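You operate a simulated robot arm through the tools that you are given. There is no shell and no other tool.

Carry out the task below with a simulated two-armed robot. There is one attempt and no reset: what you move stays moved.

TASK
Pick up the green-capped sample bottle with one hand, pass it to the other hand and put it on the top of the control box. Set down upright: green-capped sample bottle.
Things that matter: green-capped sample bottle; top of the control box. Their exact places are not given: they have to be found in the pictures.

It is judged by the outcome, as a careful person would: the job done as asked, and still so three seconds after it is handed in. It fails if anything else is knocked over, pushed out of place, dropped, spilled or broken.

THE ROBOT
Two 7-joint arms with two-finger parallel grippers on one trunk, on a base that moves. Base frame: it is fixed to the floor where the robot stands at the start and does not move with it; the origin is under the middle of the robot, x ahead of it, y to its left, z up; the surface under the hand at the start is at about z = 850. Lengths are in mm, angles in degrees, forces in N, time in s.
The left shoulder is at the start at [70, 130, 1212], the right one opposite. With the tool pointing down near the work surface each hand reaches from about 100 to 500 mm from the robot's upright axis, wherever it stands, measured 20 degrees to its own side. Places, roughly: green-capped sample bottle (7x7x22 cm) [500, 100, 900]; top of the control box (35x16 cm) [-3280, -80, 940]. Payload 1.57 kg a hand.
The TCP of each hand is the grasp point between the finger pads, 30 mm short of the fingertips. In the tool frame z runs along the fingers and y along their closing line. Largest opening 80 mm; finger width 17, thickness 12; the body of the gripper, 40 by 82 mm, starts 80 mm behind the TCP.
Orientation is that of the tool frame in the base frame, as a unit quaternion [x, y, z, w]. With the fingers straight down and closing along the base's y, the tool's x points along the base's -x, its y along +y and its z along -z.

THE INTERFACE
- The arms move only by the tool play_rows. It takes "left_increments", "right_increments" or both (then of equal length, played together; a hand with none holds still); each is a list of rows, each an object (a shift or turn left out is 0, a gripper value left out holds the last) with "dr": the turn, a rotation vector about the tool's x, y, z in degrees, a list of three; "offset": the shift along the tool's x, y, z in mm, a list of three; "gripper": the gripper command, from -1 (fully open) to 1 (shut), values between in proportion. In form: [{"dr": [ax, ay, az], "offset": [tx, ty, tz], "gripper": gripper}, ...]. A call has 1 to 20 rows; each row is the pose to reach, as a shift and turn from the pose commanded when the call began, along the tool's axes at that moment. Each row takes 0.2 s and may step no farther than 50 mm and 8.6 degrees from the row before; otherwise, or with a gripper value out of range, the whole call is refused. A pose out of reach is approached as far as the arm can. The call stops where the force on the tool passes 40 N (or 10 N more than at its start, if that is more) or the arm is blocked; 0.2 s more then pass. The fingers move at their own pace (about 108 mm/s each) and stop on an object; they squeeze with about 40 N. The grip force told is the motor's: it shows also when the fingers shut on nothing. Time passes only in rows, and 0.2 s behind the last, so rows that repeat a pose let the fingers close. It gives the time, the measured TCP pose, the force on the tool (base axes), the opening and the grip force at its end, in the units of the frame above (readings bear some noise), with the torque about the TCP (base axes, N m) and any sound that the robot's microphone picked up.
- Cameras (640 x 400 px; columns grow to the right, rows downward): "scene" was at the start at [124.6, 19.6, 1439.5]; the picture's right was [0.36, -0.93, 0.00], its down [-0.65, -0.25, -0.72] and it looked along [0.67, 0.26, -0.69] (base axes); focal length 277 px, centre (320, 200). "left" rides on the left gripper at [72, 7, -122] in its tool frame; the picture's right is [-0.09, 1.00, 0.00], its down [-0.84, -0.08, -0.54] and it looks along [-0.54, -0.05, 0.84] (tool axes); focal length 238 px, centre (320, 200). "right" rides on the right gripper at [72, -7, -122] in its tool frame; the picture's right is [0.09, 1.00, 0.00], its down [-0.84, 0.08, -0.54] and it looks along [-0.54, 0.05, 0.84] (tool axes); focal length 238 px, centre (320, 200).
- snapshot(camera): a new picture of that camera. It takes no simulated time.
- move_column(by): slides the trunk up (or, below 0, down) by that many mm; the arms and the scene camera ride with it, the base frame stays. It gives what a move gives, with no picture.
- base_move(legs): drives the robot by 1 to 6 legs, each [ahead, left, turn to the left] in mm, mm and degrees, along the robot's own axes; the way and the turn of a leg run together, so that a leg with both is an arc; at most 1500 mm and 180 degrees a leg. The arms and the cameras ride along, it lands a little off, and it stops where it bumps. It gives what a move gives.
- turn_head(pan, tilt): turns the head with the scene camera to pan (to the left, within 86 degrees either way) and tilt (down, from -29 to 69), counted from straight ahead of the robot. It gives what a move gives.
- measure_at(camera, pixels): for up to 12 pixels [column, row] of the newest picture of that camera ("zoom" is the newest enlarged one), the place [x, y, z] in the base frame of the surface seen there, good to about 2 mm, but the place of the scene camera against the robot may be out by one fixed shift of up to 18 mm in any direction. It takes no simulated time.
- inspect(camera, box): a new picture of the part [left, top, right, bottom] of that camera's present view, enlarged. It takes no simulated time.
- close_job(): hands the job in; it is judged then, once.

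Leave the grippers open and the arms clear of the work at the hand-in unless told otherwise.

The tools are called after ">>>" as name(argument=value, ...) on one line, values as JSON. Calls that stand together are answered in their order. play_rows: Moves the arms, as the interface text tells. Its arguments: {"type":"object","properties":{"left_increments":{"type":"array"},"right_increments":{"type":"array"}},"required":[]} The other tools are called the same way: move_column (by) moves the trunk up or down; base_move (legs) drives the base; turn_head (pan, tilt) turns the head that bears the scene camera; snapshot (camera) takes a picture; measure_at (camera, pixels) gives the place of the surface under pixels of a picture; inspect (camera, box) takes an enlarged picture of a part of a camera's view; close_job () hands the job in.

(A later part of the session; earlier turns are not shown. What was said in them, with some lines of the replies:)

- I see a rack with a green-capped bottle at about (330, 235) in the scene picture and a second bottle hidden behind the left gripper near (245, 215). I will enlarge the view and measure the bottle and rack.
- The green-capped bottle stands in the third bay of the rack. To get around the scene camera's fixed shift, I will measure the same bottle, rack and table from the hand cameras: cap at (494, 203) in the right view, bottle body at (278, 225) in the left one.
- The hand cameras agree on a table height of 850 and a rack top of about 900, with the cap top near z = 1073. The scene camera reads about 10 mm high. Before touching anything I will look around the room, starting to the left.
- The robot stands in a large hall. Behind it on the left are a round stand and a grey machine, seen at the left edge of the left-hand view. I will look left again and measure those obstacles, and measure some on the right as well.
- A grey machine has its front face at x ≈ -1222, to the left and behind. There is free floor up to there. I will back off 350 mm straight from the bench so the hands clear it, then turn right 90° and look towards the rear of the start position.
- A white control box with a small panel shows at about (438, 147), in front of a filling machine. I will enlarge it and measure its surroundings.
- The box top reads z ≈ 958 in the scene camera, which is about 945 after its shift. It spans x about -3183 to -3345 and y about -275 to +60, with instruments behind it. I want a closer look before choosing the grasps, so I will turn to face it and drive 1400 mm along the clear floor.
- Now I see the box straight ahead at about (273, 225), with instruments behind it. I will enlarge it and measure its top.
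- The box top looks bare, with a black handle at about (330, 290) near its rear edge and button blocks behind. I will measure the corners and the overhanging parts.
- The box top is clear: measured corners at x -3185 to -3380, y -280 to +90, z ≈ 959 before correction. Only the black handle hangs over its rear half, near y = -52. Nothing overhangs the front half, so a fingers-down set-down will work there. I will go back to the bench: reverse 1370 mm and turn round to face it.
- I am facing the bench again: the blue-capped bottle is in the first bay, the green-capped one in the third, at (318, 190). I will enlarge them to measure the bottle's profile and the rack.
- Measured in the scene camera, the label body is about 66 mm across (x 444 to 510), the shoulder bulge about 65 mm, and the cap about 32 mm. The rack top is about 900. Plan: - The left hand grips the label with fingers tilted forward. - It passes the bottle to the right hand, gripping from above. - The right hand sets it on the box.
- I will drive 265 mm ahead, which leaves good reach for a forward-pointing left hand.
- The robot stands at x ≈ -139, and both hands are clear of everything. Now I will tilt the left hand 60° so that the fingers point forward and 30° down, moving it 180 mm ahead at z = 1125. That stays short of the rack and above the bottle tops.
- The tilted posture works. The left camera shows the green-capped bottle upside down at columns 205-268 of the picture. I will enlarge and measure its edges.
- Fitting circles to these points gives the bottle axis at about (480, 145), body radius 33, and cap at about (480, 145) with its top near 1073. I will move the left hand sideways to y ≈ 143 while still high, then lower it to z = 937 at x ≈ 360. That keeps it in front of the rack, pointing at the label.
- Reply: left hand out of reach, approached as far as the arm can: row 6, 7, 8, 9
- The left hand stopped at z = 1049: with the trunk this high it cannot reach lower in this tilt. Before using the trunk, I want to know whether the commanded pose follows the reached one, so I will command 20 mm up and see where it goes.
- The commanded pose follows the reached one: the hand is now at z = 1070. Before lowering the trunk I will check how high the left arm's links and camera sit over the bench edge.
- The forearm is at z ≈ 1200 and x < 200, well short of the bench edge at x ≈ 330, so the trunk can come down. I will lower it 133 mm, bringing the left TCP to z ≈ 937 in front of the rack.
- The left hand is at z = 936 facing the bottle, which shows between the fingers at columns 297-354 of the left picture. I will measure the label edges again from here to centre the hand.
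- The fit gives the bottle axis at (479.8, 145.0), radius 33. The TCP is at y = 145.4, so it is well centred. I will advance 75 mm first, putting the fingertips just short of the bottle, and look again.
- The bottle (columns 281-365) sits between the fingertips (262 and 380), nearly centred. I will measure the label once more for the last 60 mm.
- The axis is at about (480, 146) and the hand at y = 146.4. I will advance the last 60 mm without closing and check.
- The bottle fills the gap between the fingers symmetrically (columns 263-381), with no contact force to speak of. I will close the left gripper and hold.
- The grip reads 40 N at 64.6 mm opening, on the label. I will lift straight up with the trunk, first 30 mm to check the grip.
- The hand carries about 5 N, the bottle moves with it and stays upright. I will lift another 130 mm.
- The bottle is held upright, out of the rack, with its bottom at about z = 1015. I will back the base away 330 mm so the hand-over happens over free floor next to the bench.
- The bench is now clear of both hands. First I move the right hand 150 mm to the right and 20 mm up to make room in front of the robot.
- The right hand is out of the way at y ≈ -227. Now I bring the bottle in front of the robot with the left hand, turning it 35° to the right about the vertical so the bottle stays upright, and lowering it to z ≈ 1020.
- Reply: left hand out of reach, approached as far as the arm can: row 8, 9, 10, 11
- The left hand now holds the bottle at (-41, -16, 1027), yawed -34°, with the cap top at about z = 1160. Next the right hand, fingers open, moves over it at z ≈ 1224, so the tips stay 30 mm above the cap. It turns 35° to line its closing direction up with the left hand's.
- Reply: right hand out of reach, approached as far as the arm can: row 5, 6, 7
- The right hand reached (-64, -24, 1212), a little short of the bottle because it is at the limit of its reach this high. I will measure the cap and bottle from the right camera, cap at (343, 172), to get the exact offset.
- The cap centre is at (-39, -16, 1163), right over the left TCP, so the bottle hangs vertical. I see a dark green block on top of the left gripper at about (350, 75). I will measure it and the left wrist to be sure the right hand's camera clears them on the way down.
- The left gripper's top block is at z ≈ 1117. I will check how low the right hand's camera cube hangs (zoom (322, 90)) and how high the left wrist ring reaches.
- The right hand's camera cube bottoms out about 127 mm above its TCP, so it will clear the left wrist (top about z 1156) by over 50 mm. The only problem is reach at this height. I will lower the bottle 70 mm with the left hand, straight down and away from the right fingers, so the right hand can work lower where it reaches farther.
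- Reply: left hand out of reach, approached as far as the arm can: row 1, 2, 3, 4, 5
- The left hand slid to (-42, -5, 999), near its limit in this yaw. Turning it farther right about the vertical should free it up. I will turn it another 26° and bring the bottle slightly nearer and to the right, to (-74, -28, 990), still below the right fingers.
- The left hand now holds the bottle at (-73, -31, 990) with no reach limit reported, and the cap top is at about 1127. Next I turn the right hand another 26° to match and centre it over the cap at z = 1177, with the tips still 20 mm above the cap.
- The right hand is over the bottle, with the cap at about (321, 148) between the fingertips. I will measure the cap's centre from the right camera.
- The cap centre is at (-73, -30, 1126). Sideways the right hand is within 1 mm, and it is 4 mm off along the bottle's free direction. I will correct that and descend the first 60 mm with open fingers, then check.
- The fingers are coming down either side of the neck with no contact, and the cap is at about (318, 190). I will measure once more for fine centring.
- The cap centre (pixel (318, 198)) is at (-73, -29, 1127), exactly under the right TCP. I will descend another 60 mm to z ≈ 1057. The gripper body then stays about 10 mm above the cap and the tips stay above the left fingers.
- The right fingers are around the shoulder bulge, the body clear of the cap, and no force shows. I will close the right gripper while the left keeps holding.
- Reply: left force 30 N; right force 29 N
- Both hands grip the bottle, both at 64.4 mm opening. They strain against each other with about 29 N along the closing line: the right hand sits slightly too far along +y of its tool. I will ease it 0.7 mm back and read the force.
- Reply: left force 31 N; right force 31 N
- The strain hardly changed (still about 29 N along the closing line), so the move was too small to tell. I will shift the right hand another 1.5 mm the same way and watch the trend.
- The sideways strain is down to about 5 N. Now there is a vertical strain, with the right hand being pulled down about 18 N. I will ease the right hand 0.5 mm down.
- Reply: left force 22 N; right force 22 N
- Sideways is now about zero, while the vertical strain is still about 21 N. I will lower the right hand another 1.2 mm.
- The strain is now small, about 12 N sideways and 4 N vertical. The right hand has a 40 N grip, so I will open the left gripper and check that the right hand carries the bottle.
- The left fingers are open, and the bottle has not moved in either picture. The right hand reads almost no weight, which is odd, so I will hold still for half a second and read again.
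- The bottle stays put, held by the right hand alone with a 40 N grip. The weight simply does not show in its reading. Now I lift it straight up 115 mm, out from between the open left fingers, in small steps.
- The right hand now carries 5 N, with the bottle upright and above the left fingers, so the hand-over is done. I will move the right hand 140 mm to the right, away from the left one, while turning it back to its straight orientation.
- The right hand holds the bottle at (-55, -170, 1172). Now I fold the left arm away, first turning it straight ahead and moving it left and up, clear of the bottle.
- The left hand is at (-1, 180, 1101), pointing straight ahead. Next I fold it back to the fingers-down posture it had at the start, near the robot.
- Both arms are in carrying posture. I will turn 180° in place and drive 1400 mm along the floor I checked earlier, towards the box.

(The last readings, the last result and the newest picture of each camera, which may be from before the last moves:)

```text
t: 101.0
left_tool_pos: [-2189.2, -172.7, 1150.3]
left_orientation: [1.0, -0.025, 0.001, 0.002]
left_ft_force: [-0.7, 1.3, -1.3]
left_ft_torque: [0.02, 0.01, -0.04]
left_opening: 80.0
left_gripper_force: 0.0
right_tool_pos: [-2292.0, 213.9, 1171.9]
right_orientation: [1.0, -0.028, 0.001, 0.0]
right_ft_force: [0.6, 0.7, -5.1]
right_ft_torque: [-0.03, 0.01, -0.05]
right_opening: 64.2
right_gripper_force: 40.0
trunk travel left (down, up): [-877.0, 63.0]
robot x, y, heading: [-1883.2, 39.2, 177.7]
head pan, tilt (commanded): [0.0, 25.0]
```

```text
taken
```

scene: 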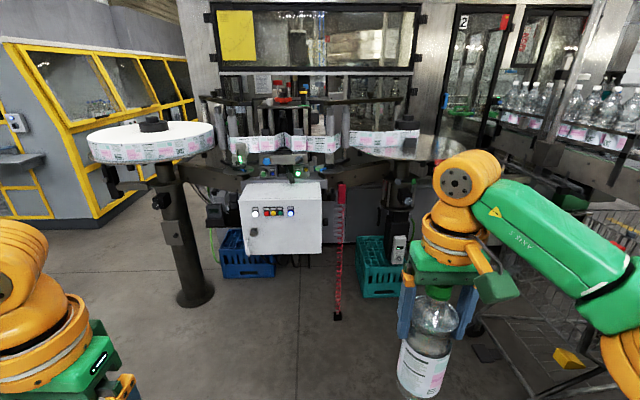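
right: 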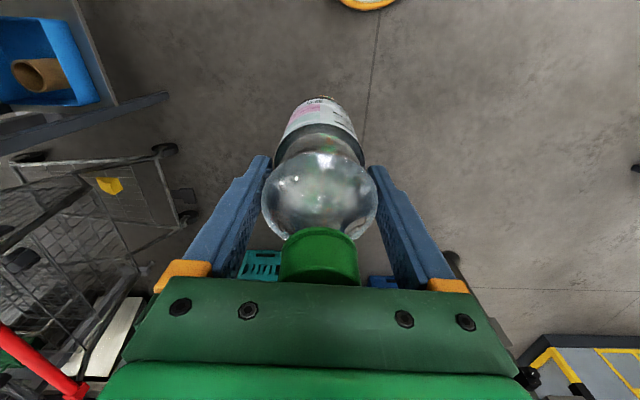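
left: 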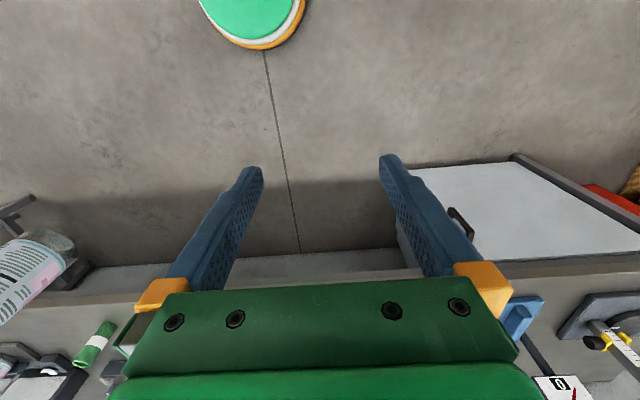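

There is a trolley with a red handle on the robot's right. I will measure it so that neither base nor elbow touches it, and measure the box top corners again from here.

>>> measure_at(camera="scene", pixels=[[490, 355], [530, 300], [560, 360], [485, 330], [575, 290], [370, 275], [340, 310], [250, 265], [190, 295], [170, 240], [150, 135], [205, 150]])

>>> measure_at(camera="right", pixels=[[185, 215], [165, 150], [120, 190], [60, 100], [40, 360], [70, 390], [150, 100], [95, 90], [265, 260], [380, 280], [545, 350], [20, 250]])

>>> inspect(camera="scene", box=[210, 120, 370, 220])

```text
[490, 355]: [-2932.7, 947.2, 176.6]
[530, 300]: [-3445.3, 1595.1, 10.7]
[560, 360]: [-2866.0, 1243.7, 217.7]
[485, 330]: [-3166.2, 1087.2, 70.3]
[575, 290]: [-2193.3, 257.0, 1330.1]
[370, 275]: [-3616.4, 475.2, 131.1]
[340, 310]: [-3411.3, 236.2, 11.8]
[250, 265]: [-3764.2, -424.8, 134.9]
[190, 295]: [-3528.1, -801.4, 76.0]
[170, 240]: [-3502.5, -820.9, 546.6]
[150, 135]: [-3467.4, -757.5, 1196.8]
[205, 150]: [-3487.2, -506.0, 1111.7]
```

```text
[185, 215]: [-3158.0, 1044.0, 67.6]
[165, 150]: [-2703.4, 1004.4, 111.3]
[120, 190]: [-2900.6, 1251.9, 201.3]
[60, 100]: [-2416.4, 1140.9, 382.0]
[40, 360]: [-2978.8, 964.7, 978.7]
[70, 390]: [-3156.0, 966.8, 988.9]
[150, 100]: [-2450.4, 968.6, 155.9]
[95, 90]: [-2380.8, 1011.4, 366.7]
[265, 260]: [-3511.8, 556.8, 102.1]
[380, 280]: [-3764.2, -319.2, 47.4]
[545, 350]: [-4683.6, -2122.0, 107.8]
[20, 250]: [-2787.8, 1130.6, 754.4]
```

```text
4.00 times, centred on (290, 170) of scene
```

zoom: 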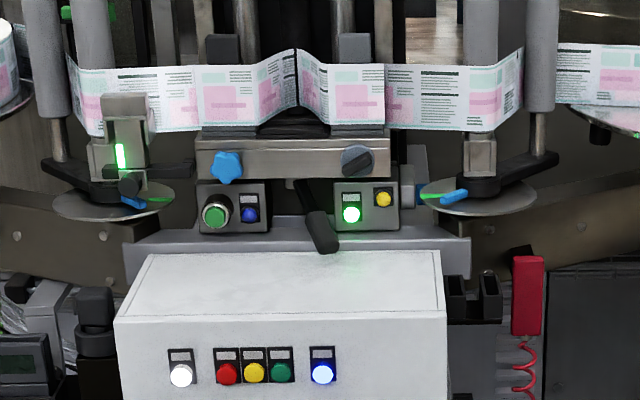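

The trolley is at y > 940, so there is plenty of room. I will now measure the box-top corners, the handle tip at zoom (327, 247), and the parts beside the box.

>>> measure_at(camera="zoom", pixels=[[154, 258], [432, 254], [120, 314], [440, 308], [280, 312], [200, 285], [390, 285], [327, 248], [315, 225], [350, 285], [480, 285], [95, 300]])

>>> measure_at(camera="zoom", pixels=[[220, 215], [365, 205], [355, 160], [228, 165], [120, 205], [455, 195], [340, 105], [230, 250], [400, 240], [285, 70], [500, 100], [120, 120]])

```text
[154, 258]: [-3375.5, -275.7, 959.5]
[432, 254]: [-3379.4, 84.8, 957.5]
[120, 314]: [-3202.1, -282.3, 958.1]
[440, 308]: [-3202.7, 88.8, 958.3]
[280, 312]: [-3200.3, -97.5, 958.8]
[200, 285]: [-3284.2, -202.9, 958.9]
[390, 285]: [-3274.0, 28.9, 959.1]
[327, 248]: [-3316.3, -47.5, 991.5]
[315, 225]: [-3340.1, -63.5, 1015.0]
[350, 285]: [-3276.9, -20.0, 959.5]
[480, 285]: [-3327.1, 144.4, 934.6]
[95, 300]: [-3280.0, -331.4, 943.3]
```

```text
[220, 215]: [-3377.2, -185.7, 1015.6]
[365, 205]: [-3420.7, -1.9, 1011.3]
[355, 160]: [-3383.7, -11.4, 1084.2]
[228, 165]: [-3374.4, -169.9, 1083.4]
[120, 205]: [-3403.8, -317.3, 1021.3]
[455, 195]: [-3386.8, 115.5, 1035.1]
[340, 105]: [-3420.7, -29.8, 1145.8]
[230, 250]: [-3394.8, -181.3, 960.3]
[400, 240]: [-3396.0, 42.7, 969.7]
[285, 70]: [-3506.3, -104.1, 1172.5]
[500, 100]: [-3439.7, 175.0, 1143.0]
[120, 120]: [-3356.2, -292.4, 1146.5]
```

The box top reads flat at z ≈ 958 (about 947 after the camera shift), and nothing overhangs its front half. I choose a spot about 70 mm behind the front edge, near y ≈ +5. That is clear of the handle at (-3316, -50) and of the right edge. I will shift left 230 mm and drive 600 mm closer, then look again.

>>> base_move(legs=[[0, 230, 2.3], [600, 0, 0]])

>>> turn_head(pan=-5, tilt=30)

>>> snapshot(camera="scene")

>>> snapshot(camera="right")

```text
t: 105.7
left_tool_pos: [-2773.2, -417.5, 1151.2]
left_orientation: [1.0, 0.0, 0.0, 0.002]
left_ft_force: [0.0, 0.8, 0.6]
left_ft_torque: [0.0, 0.03, 0.01]
left_opening: 80.0
left_gripper_force: 0.0
right_tool_pos: [-2895.3, -35.0, 1172.4]
right_orientation: [1.0, -0.003, 0.0, 0.001]
right_ft_force: [0.1, -0.1, -4.3]
right_ft_torque: [0.02, -0.03, 0.02]
right_opening: 64.1
right_gripper_force: 40.4
trunk travel left (down, up): [-877.0, 63.0]
robot x, y, heading: [-2475.5, -191.5, -179.3]
head pan, tilt (commanded): [0.0, 25.0]
```

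```text
t: 106.4
left_tool_pos: [-2774.3, -416.7, 1150.4]
left_orientation: [1.0, 0.001, 0.0, 0.002]
left_ft_force: [0.4, 1.0, 0.0]
left_ft_torque: [-0.01, 0.03, 0.01]
left_opening: 79.8
left_gripper_force: 0.1
right_tool_pos: [-2896.5, -34.6, 1170.6]
right_orientation: [1.0, -0.003, 0.0, 0.0]
right_ft_force: [0.0, 0.6, -4.6]
right_ft_torque: [-0.02, 0.01, 0.01]
right_opening: 64.2
right_gripper_force: 40.2
trunk travel left (down, up): [-877.0, 63.0]
robot x, y, heading: [-2478.9, -188.4, -179.3]
head pan, tilt (commanded): [-5.0, 30.0]
```

```text
taken
```

scene: 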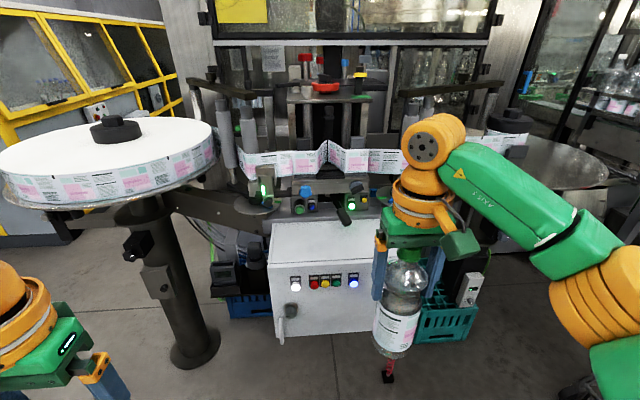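

```text
taken
```

right: 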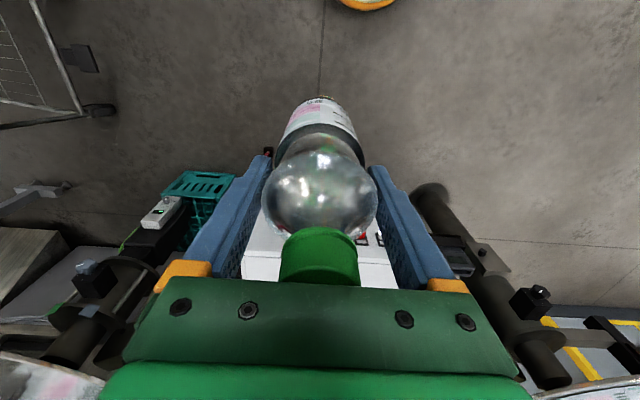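

The reel disc on the left looks wide, so I will measure its near edge against the left hand's future place, about (-3140, -400, 1150). I will also measure the box top again from here.

>>> measure_at(camera="scene", pixels=[[213, 150], [210, 165], [180, 185], [130, 203], [60, 207], [215, 130], [150, 150], [170, 330], [140, 245], [265, 195], [285, 175], [230, 155]])

>>> measure_at(camera="scene", pixels=[[275, 225], [272, 262], [320, 225], [320, 260], [370, 225], [365, 256], [345, 215], [340, 205], [290, 245], [360, 245], [320, 300], [240, 275]])

>>> inspect(camera="scene", box=[240, 130, 480, 280])

```text
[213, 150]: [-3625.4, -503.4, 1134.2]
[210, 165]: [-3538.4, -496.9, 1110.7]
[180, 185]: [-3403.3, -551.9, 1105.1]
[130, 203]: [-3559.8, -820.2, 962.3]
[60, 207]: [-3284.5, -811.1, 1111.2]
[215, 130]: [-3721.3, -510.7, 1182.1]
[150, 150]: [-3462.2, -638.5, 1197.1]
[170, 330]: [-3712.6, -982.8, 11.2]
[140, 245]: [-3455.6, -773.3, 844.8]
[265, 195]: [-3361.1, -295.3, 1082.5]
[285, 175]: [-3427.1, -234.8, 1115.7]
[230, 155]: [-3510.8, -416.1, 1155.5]
```

```text
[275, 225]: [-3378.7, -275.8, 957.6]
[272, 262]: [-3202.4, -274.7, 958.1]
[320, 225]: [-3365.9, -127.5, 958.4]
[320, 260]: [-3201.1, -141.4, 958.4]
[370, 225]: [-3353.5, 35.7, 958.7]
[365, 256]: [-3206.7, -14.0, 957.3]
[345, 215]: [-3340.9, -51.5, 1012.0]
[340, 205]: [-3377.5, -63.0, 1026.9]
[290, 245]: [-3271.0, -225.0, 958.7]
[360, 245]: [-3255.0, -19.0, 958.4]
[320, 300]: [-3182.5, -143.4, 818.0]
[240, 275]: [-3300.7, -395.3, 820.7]
```

```text
2.67 times, centred on (360, 205) of scene
```

zoom: 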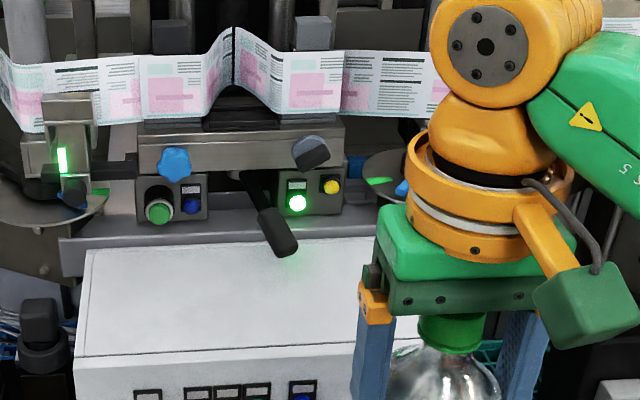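

The reel stays beyond x < -3250 and y < -500, so the left hand will pass more than 100 mm from it. I will drive 325 mm ahead and 44 mm to the right. The bottle, with its bottom at z ≈ 1024, will then hover over the front part of the box top.

>>> base_move(legs=[[160, -44, -0.7], [165, 0, 0]])

>>> turn_head(pan=-12, tilt=45)

>>> snapshot(camera="scene")

>>> snapshot(camera="right")

>>> snapshot(camera="left")

```text
t: 108.8
left_tool_pos: [-3093.1, -371.1, 1151.3]
left_orientation: [1.0, -0.004, -0.001, 0.002]
left_ft_force: [0.9, -0.3, -0.2]
left_ft_torque: [0.01, 0.03, 0.01]
left_opening: 80.1
left_gripper_force: 0.1
right_tool_pos: [-3213.8, 12.7, 1172.9]
right_orientation: [1.0, -0.008, -0.001, 0.001]
right_ft_force: [0.2, -0.7, -4.7]
right_ft_torque: [-0.01, 0.01, 0.04]
right_opening: 64.5
right_gripper_force: 40.1
trunk travel left (down, up): [-877.0, 63.0]
robot x, y, heading: [-2798.5, -141.5, -179.8]
head pan, tilt (commanded): [-5.0, 30.0]
```

```text
t: 109.6
left_tool_pos: [-3097.1, -369.9, 1150.4]
left_orientation: [1.0, -0.004, 0.001, 0.002]
left_ft_force: [0.2, -0.5, 0.3]
left_ft_torque: [-0.01, 0.03, -0.01]
left_opening: 80.2
left_gripper_force: 0.1
right_tool_pos: [-3215.8, 13.3, 1173.5]
right_orientation: [1.0, -0.007, 0.001, 0.0]
right_ft_force: [-0.3, 0.0, -5.6]
right_ft_torque: [0.0, -0.06, 0.0]
right_opening: 64.5
right_gripper_force: 39.8
trunk travel left (down, up): [-877.0, 63.0]
robot x, y, heading: [-2799.7, -142.7, -179.9]
head pan, tilt (commanded): [-12.0, 45.0]
```

```text
taken
```

scene: 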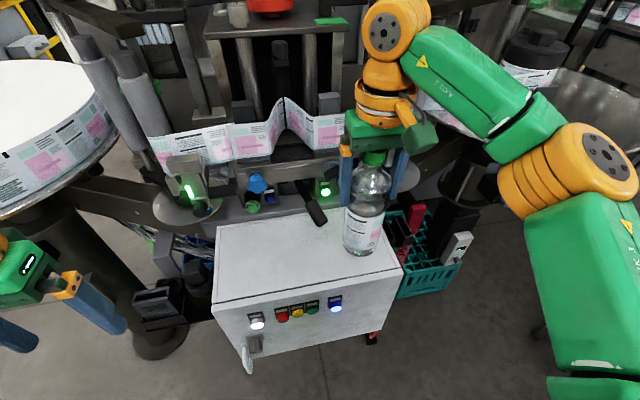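

```text
taken
```

right: 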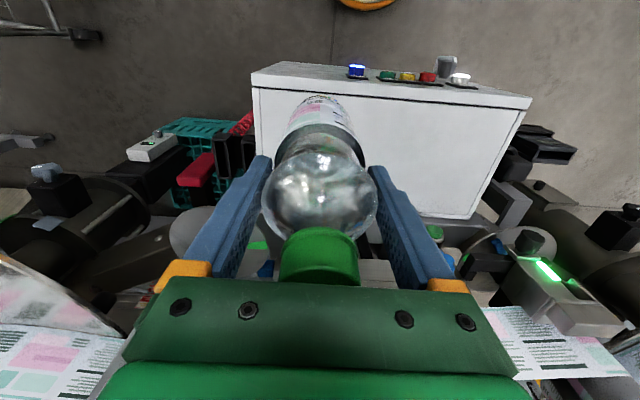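

```text
taken
```

left: 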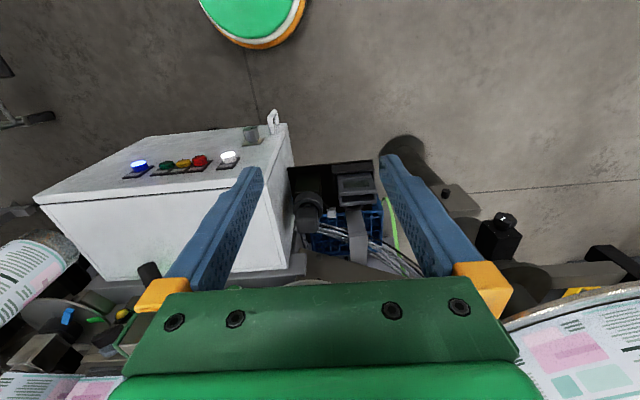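

The bottle now hovers over the box top. The right camera sees the box around it, with the top face at rows 90-215. I will measure the top's height and edges with the right-hand camera.

>>> measure_at(camera="right", pixels=[[420, 130], [460, 160], [440, 205], [475, 212], [515, 108], [400, 100], [262, 95], [262, 140], [265, 150], [450, 110], [400, 180], [280, 92]])

>>> inspect(camera="right", box=[200, 50, 540, 280])

>>> measure_at(camera="left", pixels=[[100, 220], [200, 180], [260, 150], [60, 205], [150, 270], [290, 150], [150, 190], [210, 260], [580, 300], [520, 330], [545, 315], [480, 240]])

```text
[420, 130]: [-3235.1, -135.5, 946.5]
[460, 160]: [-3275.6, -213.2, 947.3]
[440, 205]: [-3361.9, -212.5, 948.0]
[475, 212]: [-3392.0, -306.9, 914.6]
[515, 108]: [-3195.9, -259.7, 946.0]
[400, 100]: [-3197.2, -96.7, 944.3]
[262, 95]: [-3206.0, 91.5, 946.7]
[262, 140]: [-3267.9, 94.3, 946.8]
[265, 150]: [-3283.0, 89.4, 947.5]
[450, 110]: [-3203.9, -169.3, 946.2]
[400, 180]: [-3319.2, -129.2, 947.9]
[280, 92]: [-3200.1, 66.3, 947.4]
```

```text
1.74 times, centred on (370, 165) of right
```

zoom: 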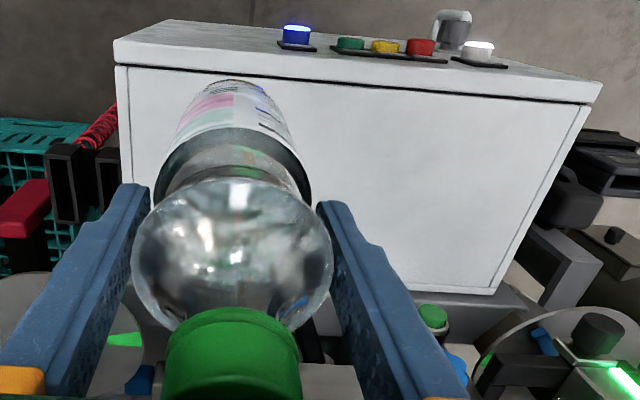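

```text
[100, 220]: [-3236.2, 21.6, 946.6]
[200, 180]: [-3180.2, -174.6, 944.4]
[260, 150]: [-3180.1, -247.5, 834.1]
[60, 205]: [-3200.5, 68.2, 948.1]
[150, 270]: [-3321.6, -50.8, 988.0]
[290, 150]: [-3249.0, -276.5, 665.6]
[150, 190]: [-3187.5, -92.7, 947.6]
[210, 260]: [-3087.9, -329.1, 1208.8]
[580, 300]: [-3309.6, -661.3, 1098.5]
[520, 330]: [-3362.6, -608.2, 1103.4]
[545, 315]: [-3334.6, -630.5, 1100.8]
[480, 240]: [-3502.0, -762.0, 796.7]
```

The right camera gives a box top of z = 947, x from -3190 to -3380, y from -265 to +95. The handle tip is at (-3321, -51, 988). The bottle bottom is 146 mm below the right TCP, so it should touch at TCP z ≈ 1093. I will move 45 mm forward to x ≈ -3260 and lower to about 15 mm above the top.

>>> play_rows(right_increments=[{"offset": [-15, -0.5, 0], "gripper": 1}, {"offset": [-30, -1, 0]}, {"offset": [-45, -1.4, 0]}, {"offset": [-45, -1.4, 16]}, {"offset": [-45, -1.4, 32]}, {"offset": [-45, -1.4, 48]}, {"offset": [-45, -1.4, 64]}, {"offset": [-45, -1.4, 64]}])

>>> snapshot(camera="scene")

>>> snapshot(camera="right")

>>> snapshot(camera="left")

```text
t: 111.4
left_tool_pos: [-3096.4, -369.8, 1150.4]
left_orientation: [1.0, -0.004, 0.001, 0.001]
left_ft_force: [0.5, 0.0, 0.4]
left_ft_torque: [0.01, -0.01, -0.02]
left_opening: 80.2
left_gripper_force: 0.0
right_tool_pos: [-3261.2, 15.2, 1109.5]
right_orientation: [1.0, -0.007, 0.001, 0.0]
right_ft_force: [-0.2, 0.3, -4.5]
right_ft_torque: [0.04, 0.0, -0.01]
right_opening: 64.5
right_gripper_force: 40.3
trunk travel left (down, up): [-877.0, 63.0]
robot x, y, heading: [-2798.4, -137.6, -180.1]
head pan, tilt (commanded): [-12.0, 45.0]
```

```text
taken
```

scene: 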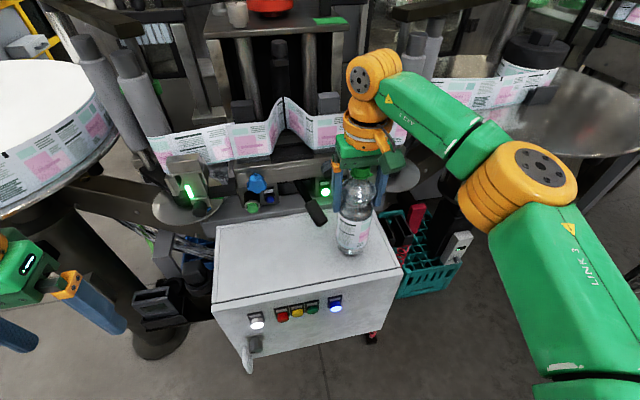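

```text
taken
```

right: 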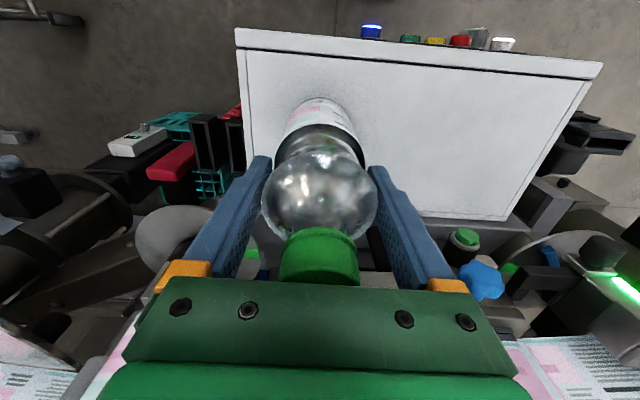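

```text
taken
```

left: 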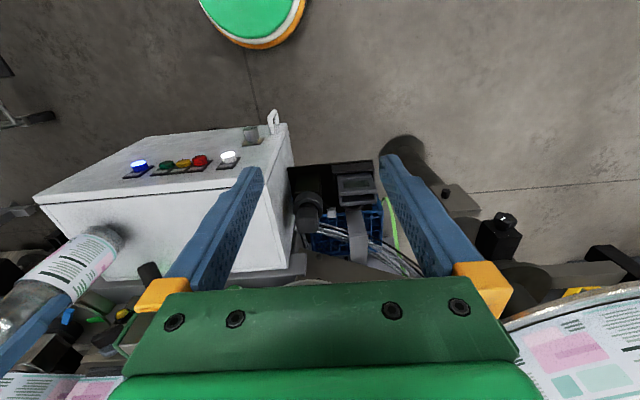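

The bottle is about 15 mm above the box top, at (-3261, 15), clear of the handle, and still upright. I will enlarge the left camera's side view to check the gap under the bottle and the room around the handle.

>>> inspect(camera="left", box=[20, 180, 200, 320])

>>> inspect(camera="scene", box=[270, 140, 430, 280])

>>> measure_at(camera="left", pixels=[[148, 275], [113, 232], [118, 245], [105, 238], [150, 270], [125, 245], [145, 265]])

```text
2.86 times, centred on (110, 250) of left
```

zoom: 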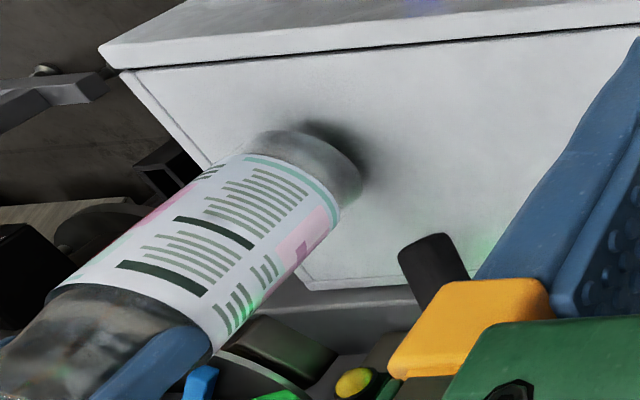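

```text
2.86 times, centred on (350, 210) of scene
```

zoom: 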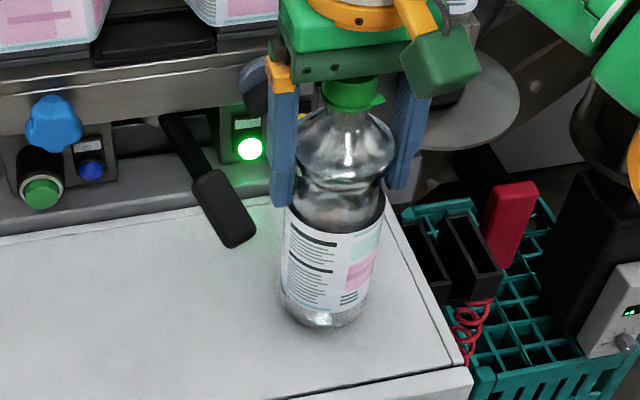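

```text
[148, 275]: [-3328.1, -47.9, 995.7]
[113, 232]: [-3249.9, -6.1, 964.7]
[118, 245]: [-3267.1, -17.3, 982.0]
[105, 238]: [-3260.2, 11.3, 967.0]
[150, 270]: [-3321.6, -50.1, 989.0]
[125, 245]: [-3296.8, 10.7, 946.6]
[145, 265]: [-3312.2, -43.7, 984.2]
```

The side view shows a gap under the bottle of about 15 mm, with the handle some 30 mm clear. I will lower 12 mm slowly and read the force.

>>> play_rows(right_increments=[{"offset": [0, 0, 4], "gripper": 1}, {"offset": [0, 0, 8]}, {"offset": [0, 0, 12]}, {"offset": [0, 0, 12]}])

```text
t: 112.4
left_tool_pos: [-3097.3, -370.2, 1149.7]
left_orientation: [1.0, -0.003, 0.001, 0.001]
left_ft_force: [-0.1, 0.0, -1.0]
left_ft_torque: [0.0, 0.0, 0.0]
left_opening: 79.7
left_gripper_force: 0.0
right_tool_pos: [-3260.5, 12.8, 1096.0]
right_orientation: [1.0, -0.007, 0.001, 0.0]
right_ft_force: [-0.4, 0.9, -5.9]
right_ft_torque: [0.01, -0.01, -0.01]
right_opening: 64.3
right_gripper_force: 40.2
trunk travel left (down, up): [-877.0, 63.0]
robot x, y, heading: [-2801.6, -143.8, -180.2]
head pan, tilt (commanded): [-12.0, 45.0]
```

The full 5 N weight is still on the hand, so there is no contact yet at TCP z ≈ 1096. I will go down 1.5 mm and read.

>>> play_rows(right_increments=[{"offset": [0, 0, 0.8], "gripper": 1}, {"offset": [0, 0, 1.5]}, {"offset": [0, 0, 1.5]}])

```text
t: 113.2
left_tool_pos: [-3096.5, -369.5, 1150.3]
left_orientation: [1.0, -0.003, 0.0, 0.002]
left_ft_force: [-0.1, 0.3, -0.7]
left_ft_torque: [0.0, -0.02, 0.0]
left_opening: 79.9
left_gripper_force: 0.0
right_tool_pos: [-3260.5, 13.1, 1095.3]
right_orientation: [1.0, -0.007, 0.001, 0.0]
right_ft_force: [0.3, -0.2, -4.6]
right_ft_torque: [0.01, -0.04, 0.03]
right_opening: 64.1
right_gripper_force: 39.9
trunk travel left (down, up): [-877.0, 63.0]
robot x, y, heading: [-2797.8, -140.5, -180.1]
head pan, tilt (commanded): [-12.0, 45.0]
```

No contact yet (still -4.6 N). I will go down another 1.5 mm.

>>> play_rows(right_increments=[{"offset": [0, 0, 0.8], "gripper": 1}, {"offset": [0, 0, 1.5]}, {"offset": [0, 0, 1.5]}])

```text
t: 114.0
left_tool_pos: [-3097.0, -369.8, 1149.0]
left_orientation: [1.0, -0.003, 0.0, 0.002]
left_ft_force: [0.1, 0.6, 0.3]
left_ft_torque: [0.0, -0.04, -0.01]
left_opening: 80.2
left_gripper_force: 0.0
right_tool_pos: [-3262.2, 13.7, 1092.7]
right_orientation: [1.0, -0.006, 0.001, 0.0]
right_ft_force: [-0.2, -0.5, -4.5]
right_ft_torque: [-0.03, -0.03, -0.02]
right_opening: 64.5
right_gripper_force: 40.0
trunk travel left (down, up): [-877.0, 63.0]
robot x, y, heading: [-2799.0, -141.9, -180.0]
head pan, tilt (commanded): [-12.0, 45.0]
```

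Still carrying the weight at z ≈ 1093. I will go down another 1.5 mm.

>>> play_rows(right_increments=[{"offset": [0, 0, 0.8], "gripper": 1}, {"offset": [0, 0, 1.5]}, {"offset": [0, 0, 1.5]}])

```text
t: 114.8
left_tool_pos: [-3095.0, -370.2, 1149.9]
left_orientation: [1.0, -0.003, 0.0, 0.001]
left_ft_force: [0.5, -0.7, 0.2]
left_ft_torque: [-0.04, 0.02, 0.03]
left_opening: 79.9
left_gripper_force: 0.0
right_tool_pos: [-3261.3, 13.5, 1093.0]
right_orientation: [1.0, -0.008, -0.001, 0.0]
right_ft_force: [-1.8, 1.8, 5.3]
right_ft_torque: [0.14, 0.74, -0.08]
right_opening: 64.4
right_gripper_force: 39.7
trunk travel left (down, up): [-877.0, 63.0]
robot x, y, heading: [-2800.7, -141.3, -179.9]
head pan, tilt (commanded): [-12.0, 45.0]
```

The force reversed to +5.3 N, so the bottle stands on the box top, pressed by about 10 N. I will open the right gripper in gentle stages.

>>> play_rows(right_increments=[{"gripper": -0.6}, {"gripper": -0.65}, {"gripper": -0.7}, {"gripper": -0.8}, {"gripper": -0.9}, {"gripper": -1}, {"gripper": -1}, {"gripper": -1}])

>>> snapshot(camera="right")

>>> inspect(camera="scene", box=[270, 140, 430, 280])

>>> inspect(camera="left", box=[20, 180, 200, 320])

```text
t: 116.6
left_tool_pos: [-3097.2, -370.5, 1150.8]
left_orientation: [1.0, -0.004, 0.0, 0.001]
left_ft_force: [0.3, 0.6, 0.1]
left_ft_torque: [-0.01, 0.02, 0.0]
left_opening: 80.0
left_gripper_force: 0.0
right_tool_pos: [-3260.1, 14.3, 1091.1]
right_orientation: [1.0, -0.007, 0.001, -0.002]
right_ft_force: [-0.3, -0.5, -1.2]
right_ft_torque: [0.02, 0.01, 0.04]
right_opening: 80.0
right_gripper_force: 0.0
trunk travel left (down, up): [-877.0, 63.0]
robot x, y, heading: [-2798.7, -137.8, -180.0]
head pan, tilt (commanded): [-12.0, 45.0]
```

```text
taken
```

right: 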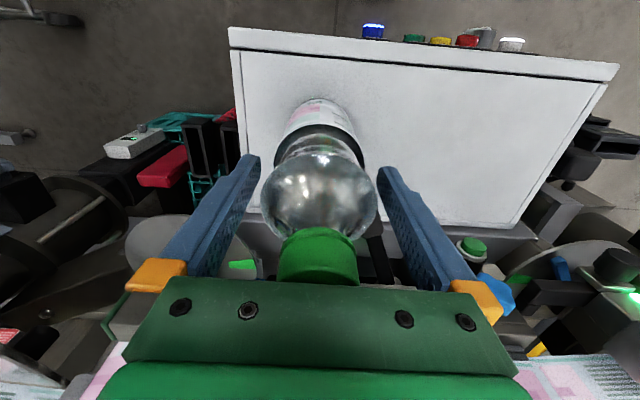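

```text
2.86 times, centred on (350, 210) of scene
```

zoom: 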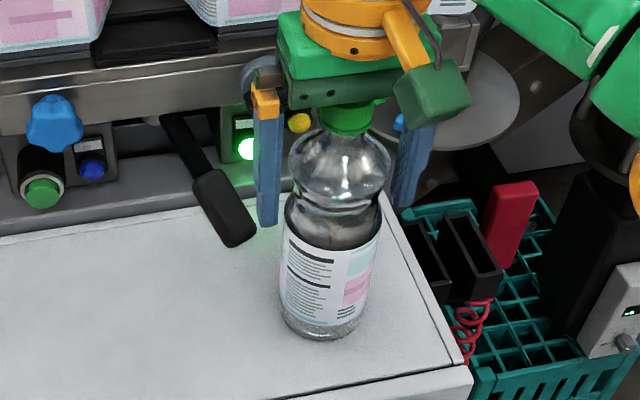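

```text
2.86 times, centred on (110, 250) of left
```

zoom: 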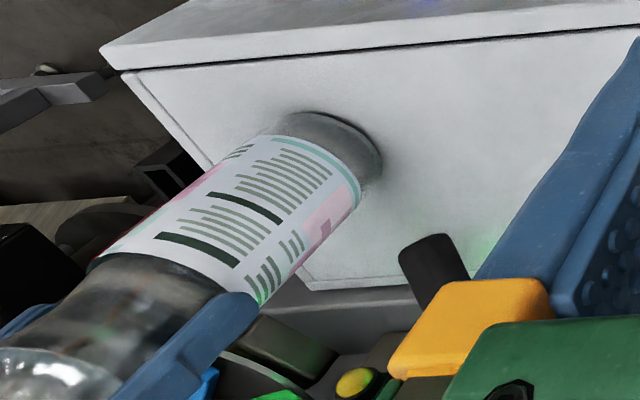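

The bottle stands free and upright on the box, and the right gripper is fully open around it. I will rise straight up with the trunk by 60 mm, which cannot shift the hand sideways.

>>> move_column(by=60)

>>> snapshot(camera="right")

>>> inspect(camera="scene", box=[260, 130, 440, 290])

```text
t: 117.6
left_tool_pos: [-3096.0, -371.5, 1210.8]
left_orientation: [1.0, -0.004, 0.0, 0.001]
left_ft_force: [-0.9, -0.7, -0.1]
left_ft_torque: [0.0, -0.02, 0.0]
left_opening: 80.1
left_gripper_force: 0.1
right_tool_pos: [-3261.4, 12.9, 1152.5]
right_orientation: [1.0, -0.006, 0.001, -0.001]
right_ft_force: [-0.3, -0.6, 0.0]
right_ft_torque: [-0.01, 0.01, 0.01]
right_opening: 80.1
right_gripper_force: 0.0
trunk travel left (down, up): [-937.0, 3.0]
robot x, y, heading: [-2797.8, -140.4, -180.1]
head pan, tilt (commanded): [-12.0, 45.0]
```

```text
taken
```

right: 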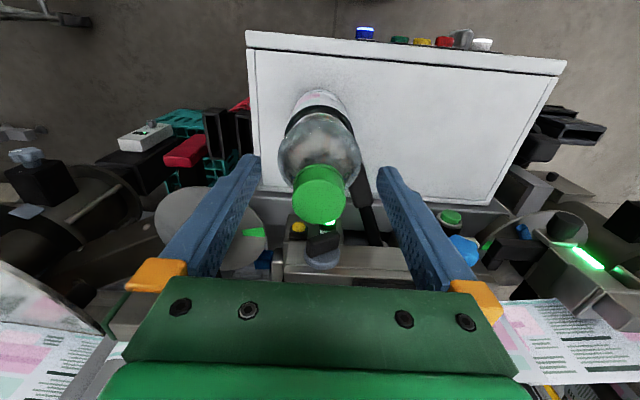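

```text
2.50 times, centred on (350, 210) of scene
```

zoom: 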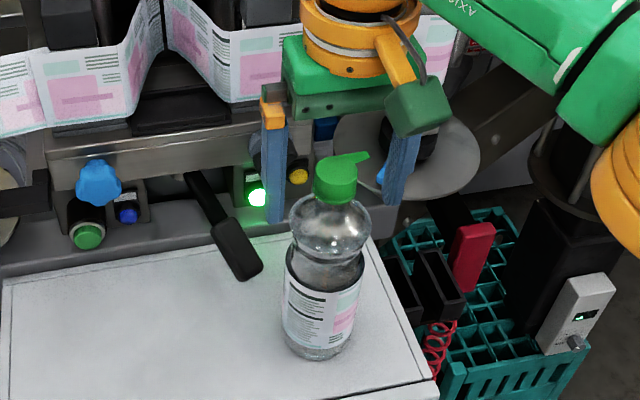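

The bottle stands steady and the fingers are now level with the narrow cap, with about 24 mm of room each side. I will draw the right hand straight back towards the robot by 140 mm, then rise.

>>> play_rows(right_increments=[{"offset": [20, 0, 0], "gripper": -1}, {"offset": [45, 0, 0]}, {"offset": [70, 0, 0]}, {"offset": [95, 0, -5]}, {"offset": [120, 0, -15]}, {"offset": [140, 0, -30]}, {"offset": [140, 0, -30]}])

>>> snapshot(camera="scene")

>>> snapshot(camera="right")

```text
t: 119.2
left_tool_pos: [-3095.8, -370.3, 1210.2]
left_orientation: [1.0, -0.003, 0.0, 0.002]
left_ft_force: [0.0, 0.1, -0.1]
left_ft_torque: [0.01, -0.01, 0.02]
left_opening: 80.0
left_gripper_force: 0.0
right_tool_pos: [-3121.3, 14.7, 1181.9]
right_orientation: [1.0, -0.007, 0.0, -0.001]
right_ft_force: [-0.1, 0.5, -0.1]
right_ft_torque: [0.01, 0.02, -0.02]
right_opening: 79.7
right_gripper_force: 0.0
trunk travel left (down, up): [-937.0, 3.0]
robot x, y, heading: [-2797.9, -143.3, -180.0]
head pan, tilt (commanded): [-12.0, 45.0]
```

```text
taken
```

scene: 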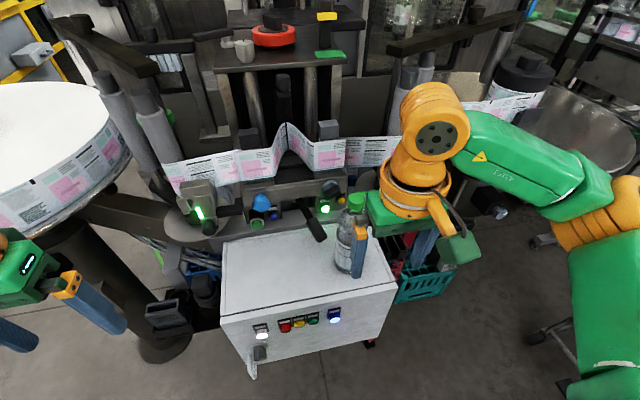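

```text
taken
```

right: 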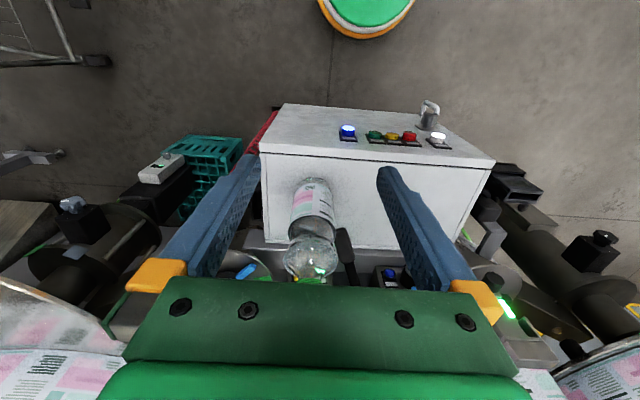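

The hand is clear, and the bottle stands on the box. I will back the robot off 400 mm along the way it came and take a final look.

>>> base_move(legs=[[-400, 0, 0]])

>>> turn_head(pan=-5, tilt=30)

>>> snapshot(camera="scene")

>>> inspect(camera="scene", box=[240, 130, 440, 300])

```text
t: 121.7
left_tool_pos: [-2704.2, -371.3, 1210.1]
left_orientation: [1.0, 0.001, 0.002, 0.001]
left_ft_force: [0.6, -0.3, -0.7]
left_ft_torque: [0.02, 0.0, 0.02]
left_opening: 79.9
left_gripper_force: 0.1
right_tool_pos: [-2733.5, 12.6, 1180.7]
right_orientation: [1.0, -0.001, 0.001, -0.002]
right_ft_force: [-0.8, 0.7, 0.5]
right_ft_torque: [-0.01, -0.03, 0.0]
right_opening: 80.1
right_gripper_force: 0.1
trunk travel left (down, up): [-937.0, 3.0]
robot x, y, heading: [-2408.4, -138.5, -179.2]
head pan, tilt (commanded): [-12.0, 45.0]
```

```text
t: 122.5
left_tool_pos: [-2701.3, -370.2, 1211.0]
left_orientation: [1.0, 0.002, 0.001, 0.001]
left_ft_force: [0.2, 0.2, -0.3]
left_ft_torque: [0.03, 0.01, 0.01]
left_opening: 79.8
left_gripper_force: 0.0
right_tool_pos: [-2732.1, 12.8, 1180.9]
right_orientation: [1.0, -0.001, 0.0, -0.001]
right_ft_force: [-0.1, -0.1, -0.2]
right_ft_torque: [-0.01, 0.01, 0.01]
right_opening: 80.0
right_gripper_force: 0.1
trunk travel left (down, up): [-937.0, 3.0]
robot x, y, heading: [-2409.2, -138.2, -179.4]
head pan, tilt (commanded): [-5.0, 30.0]
```

```text
taken
```

scene: 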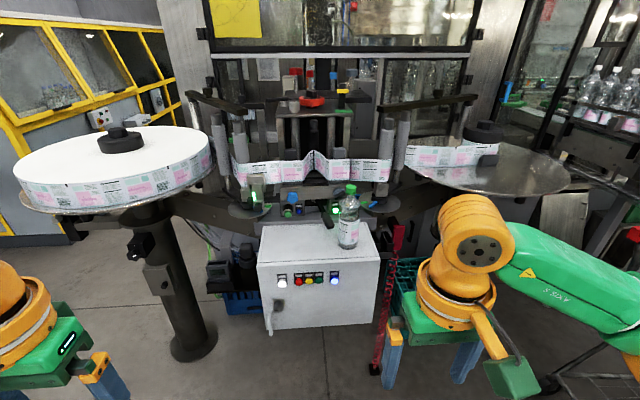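

```text
2.35 times, centred on (340, 215) of scene
```

zoom: 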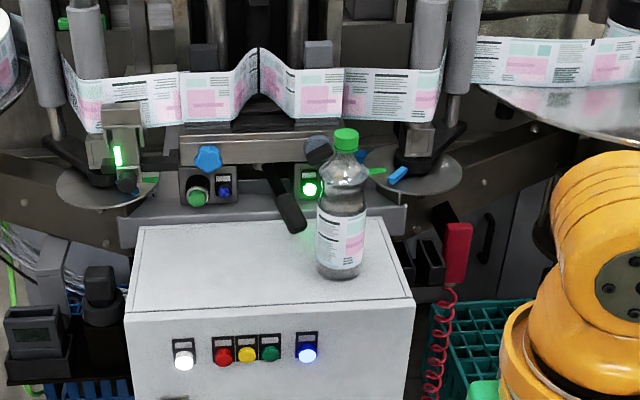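

The green-capped bottle stands upright on top of the control box, at about (348, 215) in the scene. The handle and everything else around it are undisturbed, both grippers are open, and the arms are well clear. I am handing the job in.

>>> close_job()

```text
The job is handed in.
```

The green-capped sample bottle is standing upright on top of the control box. I have handed the job in, and no verdict came back with the hand-in.

- **Pick:** The left hand lifted the bottle straight out of its rack bay. The blue-capped bottle and the rack stayed where they were.
- **Hand-over:** Over clear floor in front of the bench, the right hand took the bottle from above before the left hand let go. The bottle did not slip in the pictures.
- **Set-down:** The right hand put it about 70 mm behind the front edge of the box, towards the right side. It is clear of the black handle and of the box's edges.

In the last picture, taken after the robot had backed off, the bottle was upright and nothing around it looked disturbed. Both grippers are open and the arms are clear of the box.
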